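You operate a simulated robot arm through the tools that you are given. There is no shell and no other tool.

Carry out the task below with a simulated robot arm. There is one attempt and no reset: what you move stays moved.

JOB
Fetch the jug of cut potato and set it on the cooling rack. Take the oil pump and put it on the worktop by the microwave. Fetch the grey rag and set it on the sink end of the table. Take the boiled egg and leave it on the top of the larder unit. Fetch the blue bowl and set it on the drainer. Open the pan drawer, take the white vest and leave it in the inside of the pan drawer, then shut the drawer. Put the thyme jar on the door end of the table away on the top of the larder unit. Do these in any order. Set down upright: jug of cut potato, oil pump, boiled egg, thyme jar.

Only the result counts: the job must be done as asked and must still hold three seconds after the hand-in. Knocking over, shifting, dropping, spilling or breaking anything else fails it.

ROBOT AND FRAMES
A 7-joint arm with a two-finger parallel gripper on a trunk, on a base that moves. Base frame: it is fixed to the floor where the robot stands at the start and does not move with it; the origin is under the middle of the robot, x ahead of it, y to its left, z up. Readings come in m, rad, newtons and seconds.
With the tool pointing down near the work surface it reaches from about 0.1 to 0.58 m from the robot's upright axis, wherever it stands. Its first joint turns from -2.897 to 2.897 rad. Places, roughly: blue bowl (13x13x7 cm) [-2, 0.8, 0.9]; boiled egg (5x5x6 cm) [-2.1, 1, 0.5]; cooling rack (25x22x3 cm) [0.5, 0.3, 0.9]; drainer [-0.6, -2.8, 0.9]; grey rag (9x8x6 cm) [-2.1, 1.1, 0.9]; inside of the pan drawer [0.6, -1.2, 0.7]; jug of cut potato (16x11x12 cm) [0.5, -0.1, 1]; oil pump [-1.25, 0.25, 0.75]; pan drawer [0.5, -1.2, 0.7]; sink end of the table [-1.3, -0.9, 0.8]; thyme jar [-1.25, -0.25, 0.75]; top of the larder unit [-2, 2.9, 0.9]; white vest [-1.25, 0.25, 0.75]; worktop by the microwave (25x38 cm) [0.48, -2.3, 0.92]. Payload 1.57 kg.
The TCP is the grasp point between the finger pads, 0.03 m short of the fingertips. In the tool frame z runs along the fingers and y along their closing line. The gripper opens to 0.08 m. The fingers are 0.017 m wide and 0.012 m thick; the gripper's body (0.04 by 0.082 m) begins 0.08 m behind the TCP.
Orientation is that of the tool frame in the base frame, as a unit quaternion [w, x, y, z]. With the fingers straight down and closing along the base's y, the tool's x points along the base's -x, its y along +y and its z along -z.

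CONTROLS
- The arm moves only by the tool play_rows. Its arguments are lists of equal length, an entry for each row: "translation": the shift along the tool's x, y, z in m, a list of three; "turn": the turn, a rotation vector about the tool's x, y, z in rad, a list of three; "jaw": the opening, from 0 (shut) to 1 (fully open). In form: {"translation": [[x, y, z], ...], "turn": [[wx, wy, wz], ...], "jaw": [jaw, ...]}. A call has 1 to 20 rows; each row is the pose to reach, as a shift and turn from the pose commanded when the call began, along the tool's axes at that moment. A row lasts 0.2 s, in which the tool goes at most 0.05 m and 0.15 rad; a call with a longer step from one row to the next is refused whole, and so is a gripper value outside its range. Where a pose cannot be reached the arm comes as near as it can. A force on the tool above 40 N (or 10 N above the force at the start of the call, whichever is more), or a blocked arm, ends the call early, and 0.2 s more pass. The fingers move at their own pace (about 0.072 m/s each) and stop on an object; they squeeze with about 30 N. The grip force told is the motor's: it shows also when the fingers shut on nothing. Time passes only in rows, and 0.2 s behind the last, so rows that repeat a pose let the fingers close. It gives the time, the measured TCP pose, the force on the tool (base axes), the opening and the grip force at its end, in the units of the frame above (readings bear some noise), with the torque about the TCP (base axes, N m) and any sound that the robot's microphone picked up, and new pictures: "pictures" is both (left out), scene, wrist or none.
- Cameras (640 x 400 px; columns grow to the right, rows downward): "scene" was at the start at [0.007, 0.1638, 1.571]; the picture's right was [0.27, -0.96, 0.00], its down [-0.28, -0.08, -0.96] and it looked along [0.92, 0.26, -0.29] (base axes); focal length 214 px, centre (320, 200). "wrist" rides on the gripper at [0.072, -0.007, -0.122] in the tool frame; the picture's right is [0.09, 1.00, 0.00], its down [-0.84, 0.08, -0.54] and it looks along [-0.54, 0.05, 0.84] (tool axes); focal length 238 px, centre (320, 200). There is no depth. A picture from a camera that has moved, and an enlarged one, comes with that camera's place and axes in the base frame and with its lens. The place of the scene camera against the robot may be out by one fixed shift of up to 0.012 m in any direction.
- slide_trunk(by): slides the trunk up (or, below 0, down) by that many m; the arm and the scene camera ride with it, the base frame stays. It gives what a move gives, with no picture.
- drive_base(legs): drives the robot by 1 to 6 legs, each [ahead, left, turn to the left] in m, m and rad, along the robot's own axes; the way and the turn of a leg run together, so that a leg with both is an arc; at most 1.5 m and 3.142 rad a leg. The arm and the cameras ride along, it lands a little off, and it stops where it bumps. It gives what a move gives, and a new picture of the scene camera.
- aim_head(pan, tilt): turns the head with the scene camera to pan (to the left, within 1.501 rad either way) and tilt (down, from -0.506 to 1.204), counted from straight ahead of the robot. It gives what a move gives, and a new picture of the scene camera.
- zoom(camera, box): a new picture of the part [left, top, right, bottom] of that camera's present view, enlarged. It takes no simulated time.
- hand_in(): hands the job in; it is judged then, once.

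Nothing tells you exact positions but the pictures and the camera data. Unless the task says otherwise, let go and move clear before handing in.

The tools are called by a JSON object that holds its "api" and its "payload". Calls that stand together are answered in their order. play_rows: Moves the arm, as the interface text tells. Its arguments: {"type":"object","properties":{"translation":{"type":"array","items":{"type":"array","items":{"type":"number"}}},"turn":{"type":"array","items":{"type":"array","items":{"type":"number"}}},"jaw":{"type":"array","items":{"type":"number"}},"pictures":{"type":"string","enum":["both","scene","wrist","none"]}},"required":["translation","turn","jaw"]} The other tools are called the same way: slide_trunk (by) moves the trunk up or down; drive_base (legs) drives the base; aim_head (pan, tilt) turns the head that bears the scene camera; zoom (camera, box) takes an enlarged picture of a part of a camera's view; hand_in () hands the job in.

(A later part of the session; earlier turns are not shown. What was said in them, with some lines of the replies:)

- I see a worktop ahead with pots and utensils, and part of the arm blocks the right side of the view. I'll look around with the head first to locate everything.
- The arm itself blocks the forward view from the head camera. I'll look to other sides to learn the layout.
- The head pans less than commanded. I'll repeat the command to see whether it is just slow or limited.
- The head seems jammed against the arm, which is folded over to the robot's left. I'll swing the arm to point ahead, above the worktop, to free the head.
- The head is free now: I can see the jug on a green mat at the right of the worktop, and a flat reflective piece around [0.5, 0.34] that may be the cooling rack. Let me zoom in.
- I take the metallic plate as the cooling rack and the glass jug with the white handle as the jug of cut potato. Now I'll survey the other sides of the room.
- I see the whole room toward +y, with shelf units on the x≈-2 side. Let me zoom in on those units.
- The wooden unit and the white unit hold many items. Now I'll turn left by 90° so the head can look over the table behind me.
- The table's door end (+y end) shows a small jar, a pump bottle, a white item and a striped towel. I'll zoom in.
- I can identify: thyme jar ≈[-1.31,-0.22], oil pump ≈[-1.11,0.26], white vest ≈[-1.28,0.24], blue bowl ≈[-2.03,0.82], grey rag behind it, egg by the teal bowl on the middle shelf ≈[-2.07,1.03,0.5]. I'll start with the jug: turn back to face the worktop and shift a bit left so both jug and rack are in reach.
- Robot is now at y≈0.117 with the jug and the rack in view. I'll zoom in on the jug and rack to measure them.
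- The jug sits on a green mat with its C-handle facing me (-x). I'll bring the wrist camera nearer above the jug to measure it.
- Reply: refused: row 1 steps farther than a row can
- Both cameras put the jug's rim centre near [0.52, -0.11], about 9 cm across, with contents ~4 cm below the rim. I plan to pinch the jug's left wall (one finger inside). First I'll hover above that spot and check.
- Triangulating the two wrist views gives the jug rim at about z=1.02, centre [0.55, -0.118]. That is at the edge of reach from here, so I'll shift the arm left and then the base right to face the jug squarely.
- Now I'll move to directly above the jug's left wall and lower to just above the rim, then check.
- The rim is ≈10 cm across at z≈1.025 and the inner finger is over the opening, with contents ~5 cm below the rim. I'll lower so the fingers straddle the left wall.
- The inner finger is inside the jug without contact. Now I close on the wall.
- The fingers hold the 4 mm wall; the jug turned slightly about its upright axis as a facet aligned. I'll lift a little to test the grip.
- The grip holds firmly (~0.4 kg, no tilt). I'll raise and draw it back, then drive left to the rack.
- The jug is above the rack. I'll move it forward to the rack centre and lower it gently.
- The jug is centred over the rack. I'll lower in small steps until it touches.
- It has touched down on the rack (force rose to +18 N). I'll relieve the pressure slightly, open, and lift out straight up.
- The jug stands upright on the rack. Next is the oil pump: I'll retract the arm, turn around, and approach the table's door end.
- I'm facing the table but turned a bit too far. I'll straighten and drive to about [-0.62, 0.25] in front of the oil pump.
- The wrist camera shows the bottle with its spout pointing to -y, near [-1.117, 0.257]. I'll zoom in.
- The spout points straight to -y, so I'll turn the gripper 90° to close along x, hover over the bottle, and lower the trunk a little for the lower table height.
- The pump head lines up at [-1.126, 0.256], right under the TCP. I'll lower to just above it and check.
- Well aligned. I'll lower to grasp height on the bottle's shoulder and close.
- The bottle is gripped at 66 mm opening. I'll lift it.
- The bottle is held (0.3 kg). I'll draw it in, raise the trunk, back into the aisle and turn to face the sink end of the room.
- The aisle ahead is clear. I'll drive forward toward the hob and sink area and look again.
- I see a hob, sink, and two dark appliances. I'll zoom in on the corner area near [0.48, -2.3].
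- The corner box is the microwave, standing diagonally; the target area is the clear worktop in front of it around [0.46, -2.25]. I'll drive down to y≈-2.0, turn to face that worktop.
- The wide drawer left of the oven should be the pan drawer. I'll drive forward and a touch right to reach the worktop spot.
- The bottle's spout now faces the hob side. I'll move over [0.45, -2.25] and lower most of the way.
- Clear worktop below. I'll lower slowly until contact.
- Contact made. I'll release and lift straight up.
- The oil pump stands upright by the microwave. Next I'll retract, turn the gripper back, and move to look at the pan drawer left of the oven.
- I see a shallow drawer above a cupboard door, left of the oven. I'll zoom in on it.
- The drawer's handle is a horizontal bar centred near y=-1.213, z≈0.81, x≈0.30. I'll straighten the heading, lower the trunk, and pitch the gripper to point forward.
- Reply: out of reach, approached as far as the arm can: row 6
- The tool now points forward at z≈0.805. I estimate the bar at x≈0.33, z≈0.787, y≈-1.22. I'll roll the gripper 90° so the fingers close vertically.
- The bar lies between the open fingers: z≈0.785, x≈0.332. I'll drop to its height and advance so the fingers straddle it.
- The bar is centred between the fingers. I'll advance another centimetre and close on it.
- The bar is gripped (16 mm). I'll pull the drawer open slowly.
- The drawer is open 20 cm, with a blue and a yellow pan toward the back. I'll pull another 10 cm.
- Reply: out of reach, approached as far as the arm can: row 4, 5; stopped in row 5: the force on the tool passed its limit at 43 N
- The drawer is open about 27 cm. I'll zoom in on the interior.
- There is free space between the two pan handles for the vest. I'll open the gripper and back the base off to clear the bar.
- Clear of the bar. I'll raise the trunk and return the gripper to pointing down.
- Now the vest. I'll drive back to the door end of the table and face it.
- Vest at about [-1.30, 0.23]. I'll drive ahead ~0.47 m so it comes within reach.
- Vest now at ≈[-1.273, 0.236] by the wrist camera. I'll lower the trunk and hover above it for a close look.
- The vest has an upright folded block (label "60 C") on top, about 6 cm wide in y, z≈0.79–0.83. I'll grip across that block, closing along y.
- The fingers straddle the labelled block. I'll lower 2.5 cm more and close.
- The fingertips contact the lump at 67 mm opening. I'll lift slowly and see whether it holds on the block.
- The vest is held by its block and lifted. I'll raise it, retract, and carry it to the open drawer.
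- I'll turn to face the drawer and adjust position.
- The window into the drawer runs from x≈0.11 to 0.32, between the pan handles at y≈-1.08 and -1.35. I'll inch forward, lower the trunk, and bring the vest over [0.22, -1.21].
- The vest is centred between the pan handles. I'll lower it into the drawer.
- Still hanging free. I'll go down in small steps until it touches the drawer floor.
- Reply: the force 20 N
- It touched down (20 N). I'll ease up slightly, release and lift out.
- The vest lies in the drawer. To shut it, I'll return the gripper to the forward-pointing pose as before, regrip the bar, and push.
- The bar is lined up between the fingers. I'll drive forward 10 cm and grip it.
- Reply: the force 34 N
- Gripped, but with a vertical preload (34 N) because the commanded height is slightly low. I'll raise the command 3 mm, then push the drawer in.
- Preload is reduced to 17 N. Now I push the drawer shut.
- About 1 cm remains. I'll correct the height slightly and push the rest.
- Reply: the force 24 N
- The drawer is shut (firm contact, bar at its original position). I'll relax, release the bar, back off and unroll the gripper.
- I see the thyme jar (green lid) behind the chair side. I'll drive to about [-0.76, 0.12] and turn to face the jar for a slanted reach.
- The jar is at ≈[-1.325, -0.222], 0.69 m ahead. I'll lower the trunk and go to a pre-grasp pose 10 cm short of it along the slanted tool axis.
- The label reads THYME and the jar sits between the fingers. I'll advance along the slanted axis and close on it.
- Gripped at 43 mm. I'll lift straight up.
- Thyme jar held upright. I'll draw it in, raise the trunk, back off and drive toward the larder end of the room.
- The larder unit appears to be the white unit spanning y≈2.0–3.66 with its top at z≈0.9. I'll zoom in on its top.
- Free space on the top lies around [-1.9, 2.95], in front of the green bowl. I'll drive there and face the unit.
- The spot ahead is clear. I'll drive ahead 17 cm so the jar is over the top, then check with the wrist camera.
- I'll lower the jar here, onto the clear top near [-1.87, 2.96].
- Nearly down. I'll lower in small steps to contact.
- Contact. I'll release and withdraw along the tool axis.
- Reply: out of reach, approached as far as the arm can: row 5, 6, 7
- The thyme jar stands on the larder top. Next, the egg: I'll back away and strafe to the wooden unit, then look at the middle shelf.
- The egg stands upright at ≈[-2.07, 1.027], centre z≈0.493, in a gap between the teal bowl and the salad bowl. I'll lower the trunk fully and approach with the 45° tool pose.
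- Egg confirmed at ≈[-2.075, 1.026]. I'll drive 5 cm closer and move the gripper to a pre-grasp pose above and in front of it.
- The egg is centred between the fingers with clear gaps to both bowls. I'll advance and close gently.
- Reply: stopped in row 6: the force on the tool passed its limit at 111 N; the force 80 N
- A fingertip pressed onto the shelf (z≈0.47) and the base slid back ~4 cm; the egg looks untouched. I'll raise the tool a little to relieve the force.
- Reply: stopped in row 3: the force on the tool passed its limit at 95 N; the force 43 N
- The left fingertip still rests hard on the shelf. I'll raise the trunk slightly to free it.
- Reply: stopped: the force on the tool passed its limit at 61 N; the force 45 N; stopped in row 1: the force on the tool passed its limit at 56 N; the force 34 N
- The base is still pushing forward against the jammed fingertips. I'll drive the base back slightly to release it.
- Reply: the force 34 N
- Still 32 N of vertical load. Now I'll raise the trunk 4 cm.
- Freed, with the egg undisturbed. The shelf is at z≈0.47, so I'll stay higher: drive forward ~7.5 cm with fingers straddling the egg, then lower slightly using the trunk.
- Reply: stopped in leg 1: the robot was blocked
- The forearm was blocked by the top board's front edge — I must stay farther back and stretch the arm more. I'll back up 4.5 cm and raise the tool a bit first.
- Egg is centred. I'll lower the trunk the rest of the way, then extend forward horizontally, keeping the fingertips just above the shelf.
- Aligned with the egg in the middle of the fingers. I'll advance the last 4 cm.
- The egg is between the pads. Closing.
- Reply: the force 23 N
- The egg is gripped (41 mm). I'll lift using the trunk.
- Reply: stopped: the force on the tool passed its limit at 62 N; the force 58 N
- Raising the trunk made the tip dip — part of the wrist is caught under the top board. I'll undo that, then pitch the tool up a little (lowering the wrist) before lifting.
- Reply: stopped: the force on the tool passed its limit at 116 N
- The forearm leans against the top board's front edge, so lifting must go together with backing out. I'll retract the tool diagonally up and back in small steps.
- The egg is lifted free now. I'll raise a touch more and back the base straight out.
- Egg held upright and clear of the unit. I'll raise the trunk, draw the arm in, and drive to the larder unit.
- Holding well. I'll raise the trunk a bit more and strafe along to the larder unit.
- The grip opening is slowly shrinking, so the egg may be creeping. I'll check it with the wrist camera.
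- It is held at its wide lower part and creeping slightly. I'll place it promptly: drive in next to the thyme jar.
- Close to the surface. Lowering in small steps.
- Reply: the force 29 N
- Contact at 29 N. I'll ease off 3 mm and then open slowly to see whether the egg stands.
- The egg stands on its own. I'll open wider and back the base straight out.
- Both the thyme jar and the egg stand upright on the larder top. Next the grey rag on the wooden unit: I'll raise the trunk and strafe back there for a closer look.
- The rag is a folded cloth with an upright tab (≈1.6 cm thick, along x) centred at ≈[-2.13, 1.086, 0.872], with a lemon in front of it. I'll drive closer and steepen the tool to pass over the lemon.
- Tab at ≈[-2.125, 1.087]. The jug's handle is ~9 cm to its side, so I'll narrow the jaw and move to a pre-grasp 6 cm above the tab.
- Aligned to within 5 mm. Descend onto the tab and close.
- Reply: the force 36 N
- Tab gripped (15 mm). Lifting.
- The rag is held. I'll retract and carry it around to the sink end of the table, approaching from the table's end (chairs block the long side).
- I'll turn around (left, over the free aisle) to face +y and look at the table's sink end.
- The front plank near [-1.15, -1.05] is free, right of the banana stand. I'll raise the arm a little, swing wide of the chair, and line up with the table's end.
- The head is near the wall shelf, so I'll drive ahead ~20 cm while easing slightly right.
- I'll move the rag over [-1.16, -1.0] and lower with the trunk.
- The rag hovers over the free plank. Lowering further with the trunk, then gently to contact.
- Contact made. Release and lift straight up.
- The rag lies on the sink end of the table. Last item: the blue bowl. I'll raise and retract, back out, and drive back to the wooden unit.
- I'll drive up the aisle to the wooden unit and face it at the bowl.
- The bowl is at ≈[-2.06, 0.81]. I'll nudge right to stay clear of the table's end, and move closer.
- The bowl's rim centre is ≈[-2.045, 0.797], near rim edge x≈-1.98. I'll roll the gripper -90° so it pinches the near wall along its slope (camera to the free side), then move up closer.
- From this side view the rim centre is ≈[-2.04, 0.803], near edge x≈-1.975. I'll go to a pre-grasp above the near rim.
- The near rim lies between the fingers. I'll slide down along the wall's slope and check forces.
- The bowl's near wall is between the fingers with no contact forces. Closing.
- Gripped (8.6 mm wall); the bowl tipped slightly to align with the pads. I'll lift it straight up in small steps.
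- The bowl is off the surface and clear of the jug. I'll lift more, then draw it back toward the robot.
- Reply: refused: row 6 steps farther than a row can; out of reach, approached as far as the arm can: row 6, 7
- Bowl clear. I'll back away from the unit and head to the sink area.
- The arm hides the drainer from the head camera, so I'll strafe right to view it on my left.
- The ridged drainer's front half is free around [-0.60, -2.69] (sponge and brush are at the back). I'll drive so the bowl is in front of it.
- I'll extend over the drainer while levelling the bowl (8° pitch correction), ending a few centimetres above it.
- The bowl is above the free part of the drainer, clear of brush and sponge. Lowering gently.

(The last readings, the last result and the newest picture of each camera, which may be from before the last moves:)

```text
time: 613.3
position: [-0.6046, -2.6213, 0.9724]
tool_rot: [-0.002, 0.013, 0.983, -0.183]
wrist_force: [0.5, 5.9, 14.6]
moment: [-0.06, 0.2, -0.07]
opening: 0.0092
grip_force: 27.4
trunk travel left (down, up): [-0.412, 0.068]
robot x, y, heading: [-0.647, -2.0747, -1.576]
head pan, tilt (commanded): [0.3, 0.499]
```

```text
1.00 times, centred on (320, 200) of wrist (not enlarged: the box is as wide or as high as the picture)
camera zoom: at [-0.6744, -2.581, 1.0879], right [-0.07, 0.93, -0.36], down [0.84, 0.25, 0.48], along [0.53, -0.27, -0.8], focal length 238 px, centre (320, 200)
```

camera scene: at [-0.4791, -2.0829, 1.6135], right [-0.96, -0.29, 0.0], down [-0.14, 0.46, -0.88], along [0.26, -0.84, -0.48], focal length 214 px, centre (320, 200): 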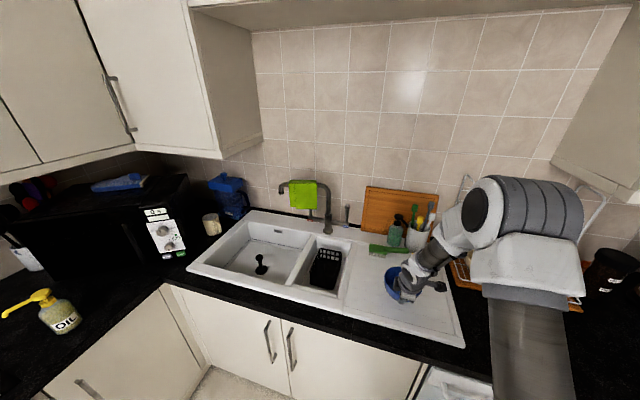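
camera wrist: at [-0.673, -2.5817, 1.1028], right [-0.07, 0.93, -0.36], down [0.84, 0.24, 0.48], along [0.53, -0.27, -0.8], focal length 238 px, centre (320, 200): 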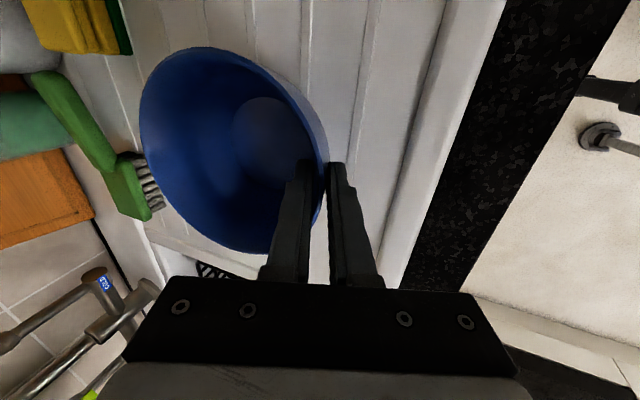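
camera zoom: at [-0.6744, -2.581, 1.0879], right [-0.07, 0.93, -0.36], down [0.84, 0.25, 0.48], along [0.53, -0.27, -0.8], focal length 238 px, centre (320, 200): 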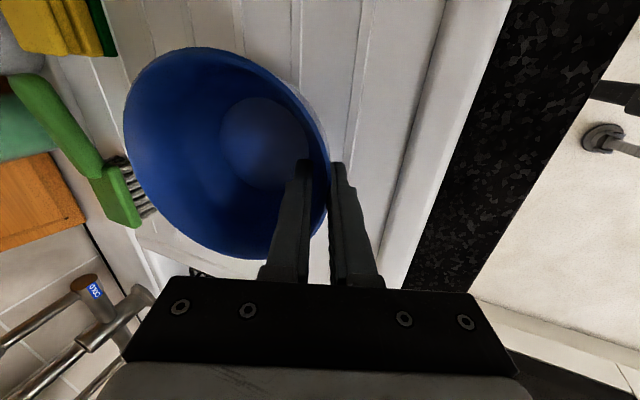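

Contact on the drainer. I'll release and withdraw along the wall direction.

{"api": "play_rows", "payload": {"translation": [[0, 0, 0], [0, 0, 0], [0, 0, 0], [0, 0, -0.02], [0, 0, -0.05], [0, 0, -0.09], [0, 0, -0.13]], "turn": [[0, 0, 0], [0, 0, 0], [0, 0, 0], [0, 0, 0], [0, 0, 0], [0, 0, 0], [0, 0, 0]], "jaw": [0.2, 0.35, 0.4, 0.4, 0.4, 0.4, 0.4]}}

{"api": "zoom", "payload": {"camera": "scene", "box": [260, 160, 480, 360]}}

```text
time: 614.9
position: [-0.6014, -2.573, 1.0941]
tool_rot: [-0.002, 0.013, 0.983, -0.182]
wrist_force: [-0.5, 0.1, -0.2]
moment: [-0.03, -0.01, 0.03]
opening: 0.032
grip_force: 0.0
trunk travel left (down, up): [-0.412, 0.068]
robot x, y, heading: [-0.6415, -2.0752, -1.573]
head pan, tilt (commanded): [0.3, 0.499]
camera scene: at [-0.4791, -2.0824, 1.6135], right [-0.96, -0.29, 0.0], down [-0.14, 0.46, -0.88], along [0.26, -0.84, -0.48], focal length 214 px, centre (320, 200)
camera wrist: at [-0.6724, -2.5331, 1.2107], right [-0.07, 0.93, -0.36], down [0.84, 0.24, 0.48], along [0.53, -0.27, -0.8], focal length 238 px, centre (320, 200)
```

scene: 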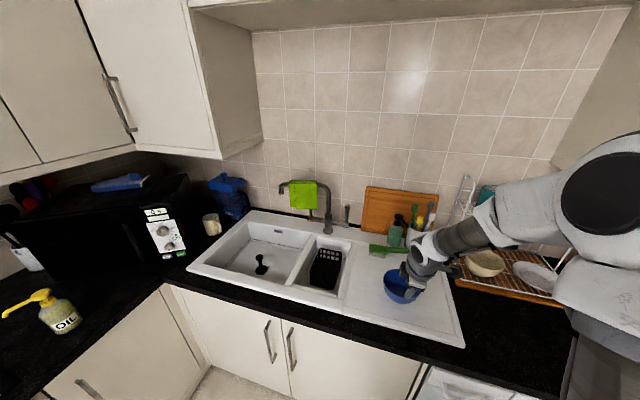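
wrist: 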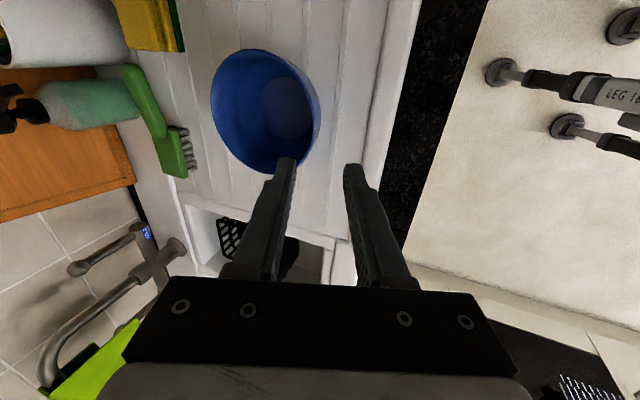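

```text
2.00 times, centred on (370, 260) of scene
camera zoom: at [-0.4791, -2.0824, 1.6135], right [-0.96, -0.29, 0.0], down [-0.14, 0.46, -0.88], along [0.26, -0.84, -0.48], focal length 429 px, centre (220, 80)
```

zoom: 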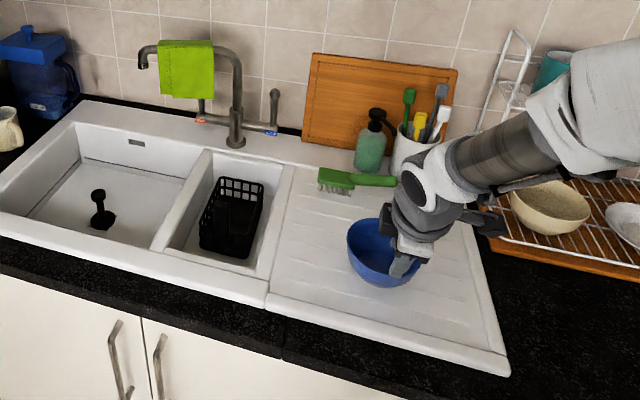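

The bowl stands on the drainer. I'll back away and then check all the results.

{"api": "drive_base", "payload": {"legs": [[-0.35, 0, 0]]}}

{"api": "aim_head", "payload": {"pan": 0.2, "tilt": 0.5}}

{"api": "zoom", "payload": {"camera": "scene", "box": [120, 130, 420, 320]}}

```text
time: 617.7
position: [-0.5981, -2.2319, 1.0944]
tool_rot: [-0.002, 0.01, 0.983, -0.183]
wrist_force: [-1.2, -0.3, -0.6]
moment: [0.01, 0.01, 0.03]
opening: 0.032
grip_force: 0.0
trunk travel left (down, up): [-0.412, 0.068]
robot x, y, heading: [-0.643, -1.737, -1.573]
head pan, tilt (commanded): [0.3, 0.499]
camera scene: at [-0.4784, -1.7409, 1.6135], right [-0.96, -0.3, 0.0], down [-0.14, 0.46, -0.88], along [0.26, -0.84, -0.48], focal length 214 px, centre (320, 200)
```

scene: 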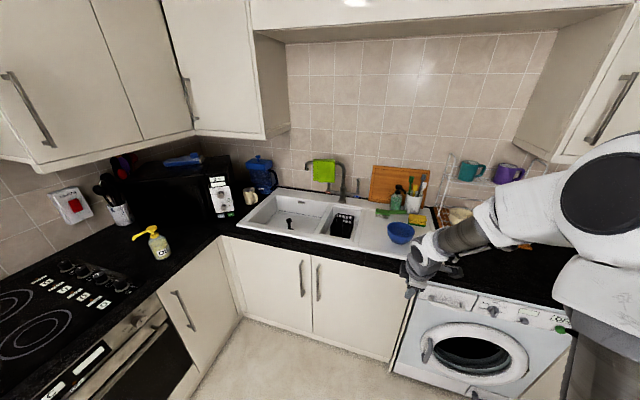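

```text
time: 618.4
position: [-0.6001, -2.2325, 1.0946]
tool_rot: [-0.002, 0.01, 0.983, -0.182]
wrist_force: [-0.6, -0.8, 0.4]
moment: [0.0, 0.01, -0.01]
opening: 0.0316
grip_force: 0.0
trunk travel left (down, up): [-0.412, 0.068]
robot x, y, heading: [-0.6433, -1.7321, -1.574]
head pan, tilt (commanded): [0.201, 0.499]
camera scene: at [-0.4872, -1.7433, 1.6135], right [-0.98, -0.2, 0.0], down [-0.1, 0.47, -0.88], along [0.18, -0.86, -0.48], focal length 214 px, centre (320, 200)
```

scene: 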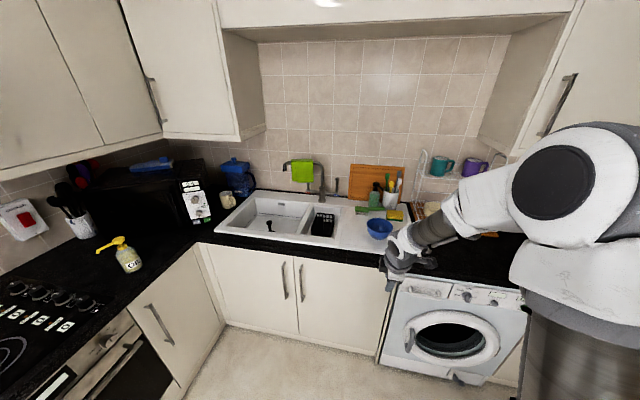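

```text
2.11 times, centred on (270, 225) of scene
camera zoom: at [-0.4872, -1.7433, 1.6135], right [-0.98, -0.2, 0.0], down [-0.1, 0.47, -0.88], along [0.18, -0.86, -0.48], focal length 452 px, centre (425, 147)
```

zoom: 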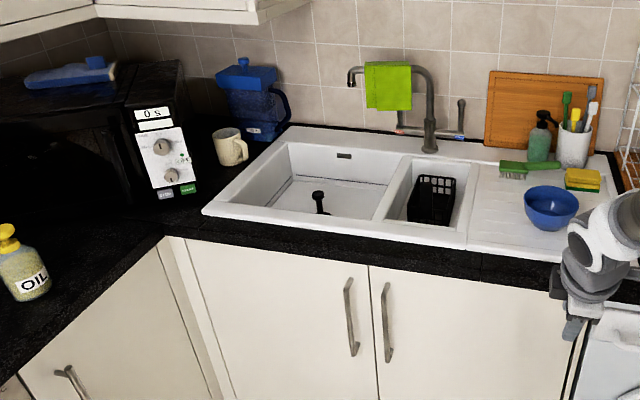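

The bowl and the oil pump are in place. I'll check the pan drawer from here.

{"api": "aim_head", "payload": {"pan": 1.5, "tilt": 0.5}}

{"api": "zoom", "payload": {"camera": "scene", "box": [120, 150, 400, 330]}}

```text
time: 619.9
position: [-0.5998, -2.2322, 1.0953]
tool_rot: [-0.002, 0.011, 0.983, -0.181]
wrist_force: [0.4, -0.2, -0.6]
moment: [0.0, 0.0, 0.02]
opening: 0.0319
grip_force: 0.1
trunk travel left (down, up): [-0.412, 0.068]
robot x, y, heading: [-0.6431, -1.7317, -1.568]
head pan, tilt (commanded): [1.499, 0.499]
camera scene: at [-0.4146, -1.6607, 1.6135], right [-0.07, -1.0, 0.0], down [-0.48, 0.03, -0.88], along [0.88, -0.06, -0.48], focal length 214 px, centre (320, 200)
```

scene: 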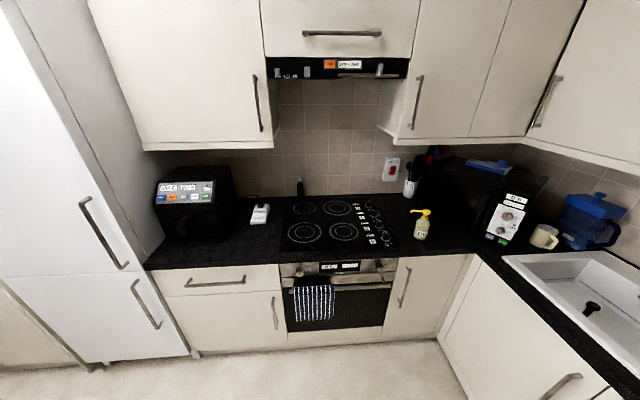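

```text
2.22 times, centred on (260, 240) of scene
camera zoom: at [-0.4146, -1.6607, 1.6135], right [-0.07, -1.0, 0.0], down [-0.48, 0.03, -0.88], along [0.88, -0.06, -0.48], focal length 477 px, centre (453, 111)
```

zoom: 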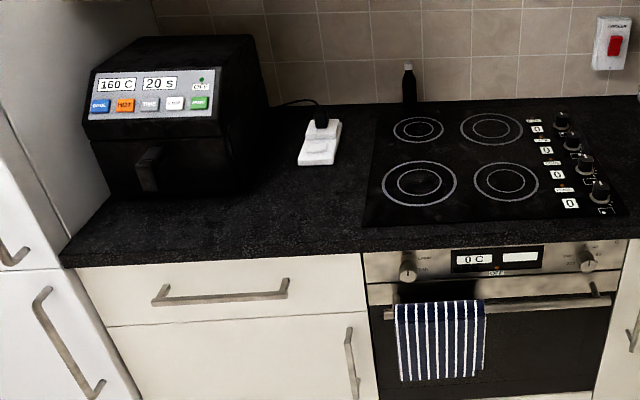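

Everything is in place: the drawer is flush shut, the bowl is on the drainer and the oil pump stands by the microwave. The rag is on the table's sink end, and the egg and thyme jar stand on the larder top. The jug is on the rack. The gripper is empty and clear of everything, so I'm handing in.

{"api": "hand_in", "payload": {}}

```text
The job is handed in.
```

I did all seven parts of the job and handed it in; the hand-in reply gave no verdict. I checked each item by camera when I set it down, and looked at the bowl, the oil pump and the drawer again just before handing in.

| Item | Where it is now |
|---|---|
| Jug of cut potato | Upright on the cooling rack |
| Oil pump | Upright on the worktop in front of the microwave |
| Grey rag | On the sink end of the table, beside the banana stand |
| Boiled egg | Standing upright on the larder unit, next to the thyme jar |
| Thyme jar | Upright on top of the larder unit |
| Blue bowl | On the drainer, clear of the brush and sponge |
| White vest | Inside the pan drawer, which is shut flush |

- **Collision at the egg shelf:** While I reached for the egg, the gripper pressed hard on the shelf, up to about 115 N, and the forearm caught on the unit's top board. The egg and the things around it looked undisturbed afterwards.
- **Rag position:** It lies about 15 cm from the rough coordinate you gave, towards the aisle, because the fruit bowl and banana stand take up the middle of that end.
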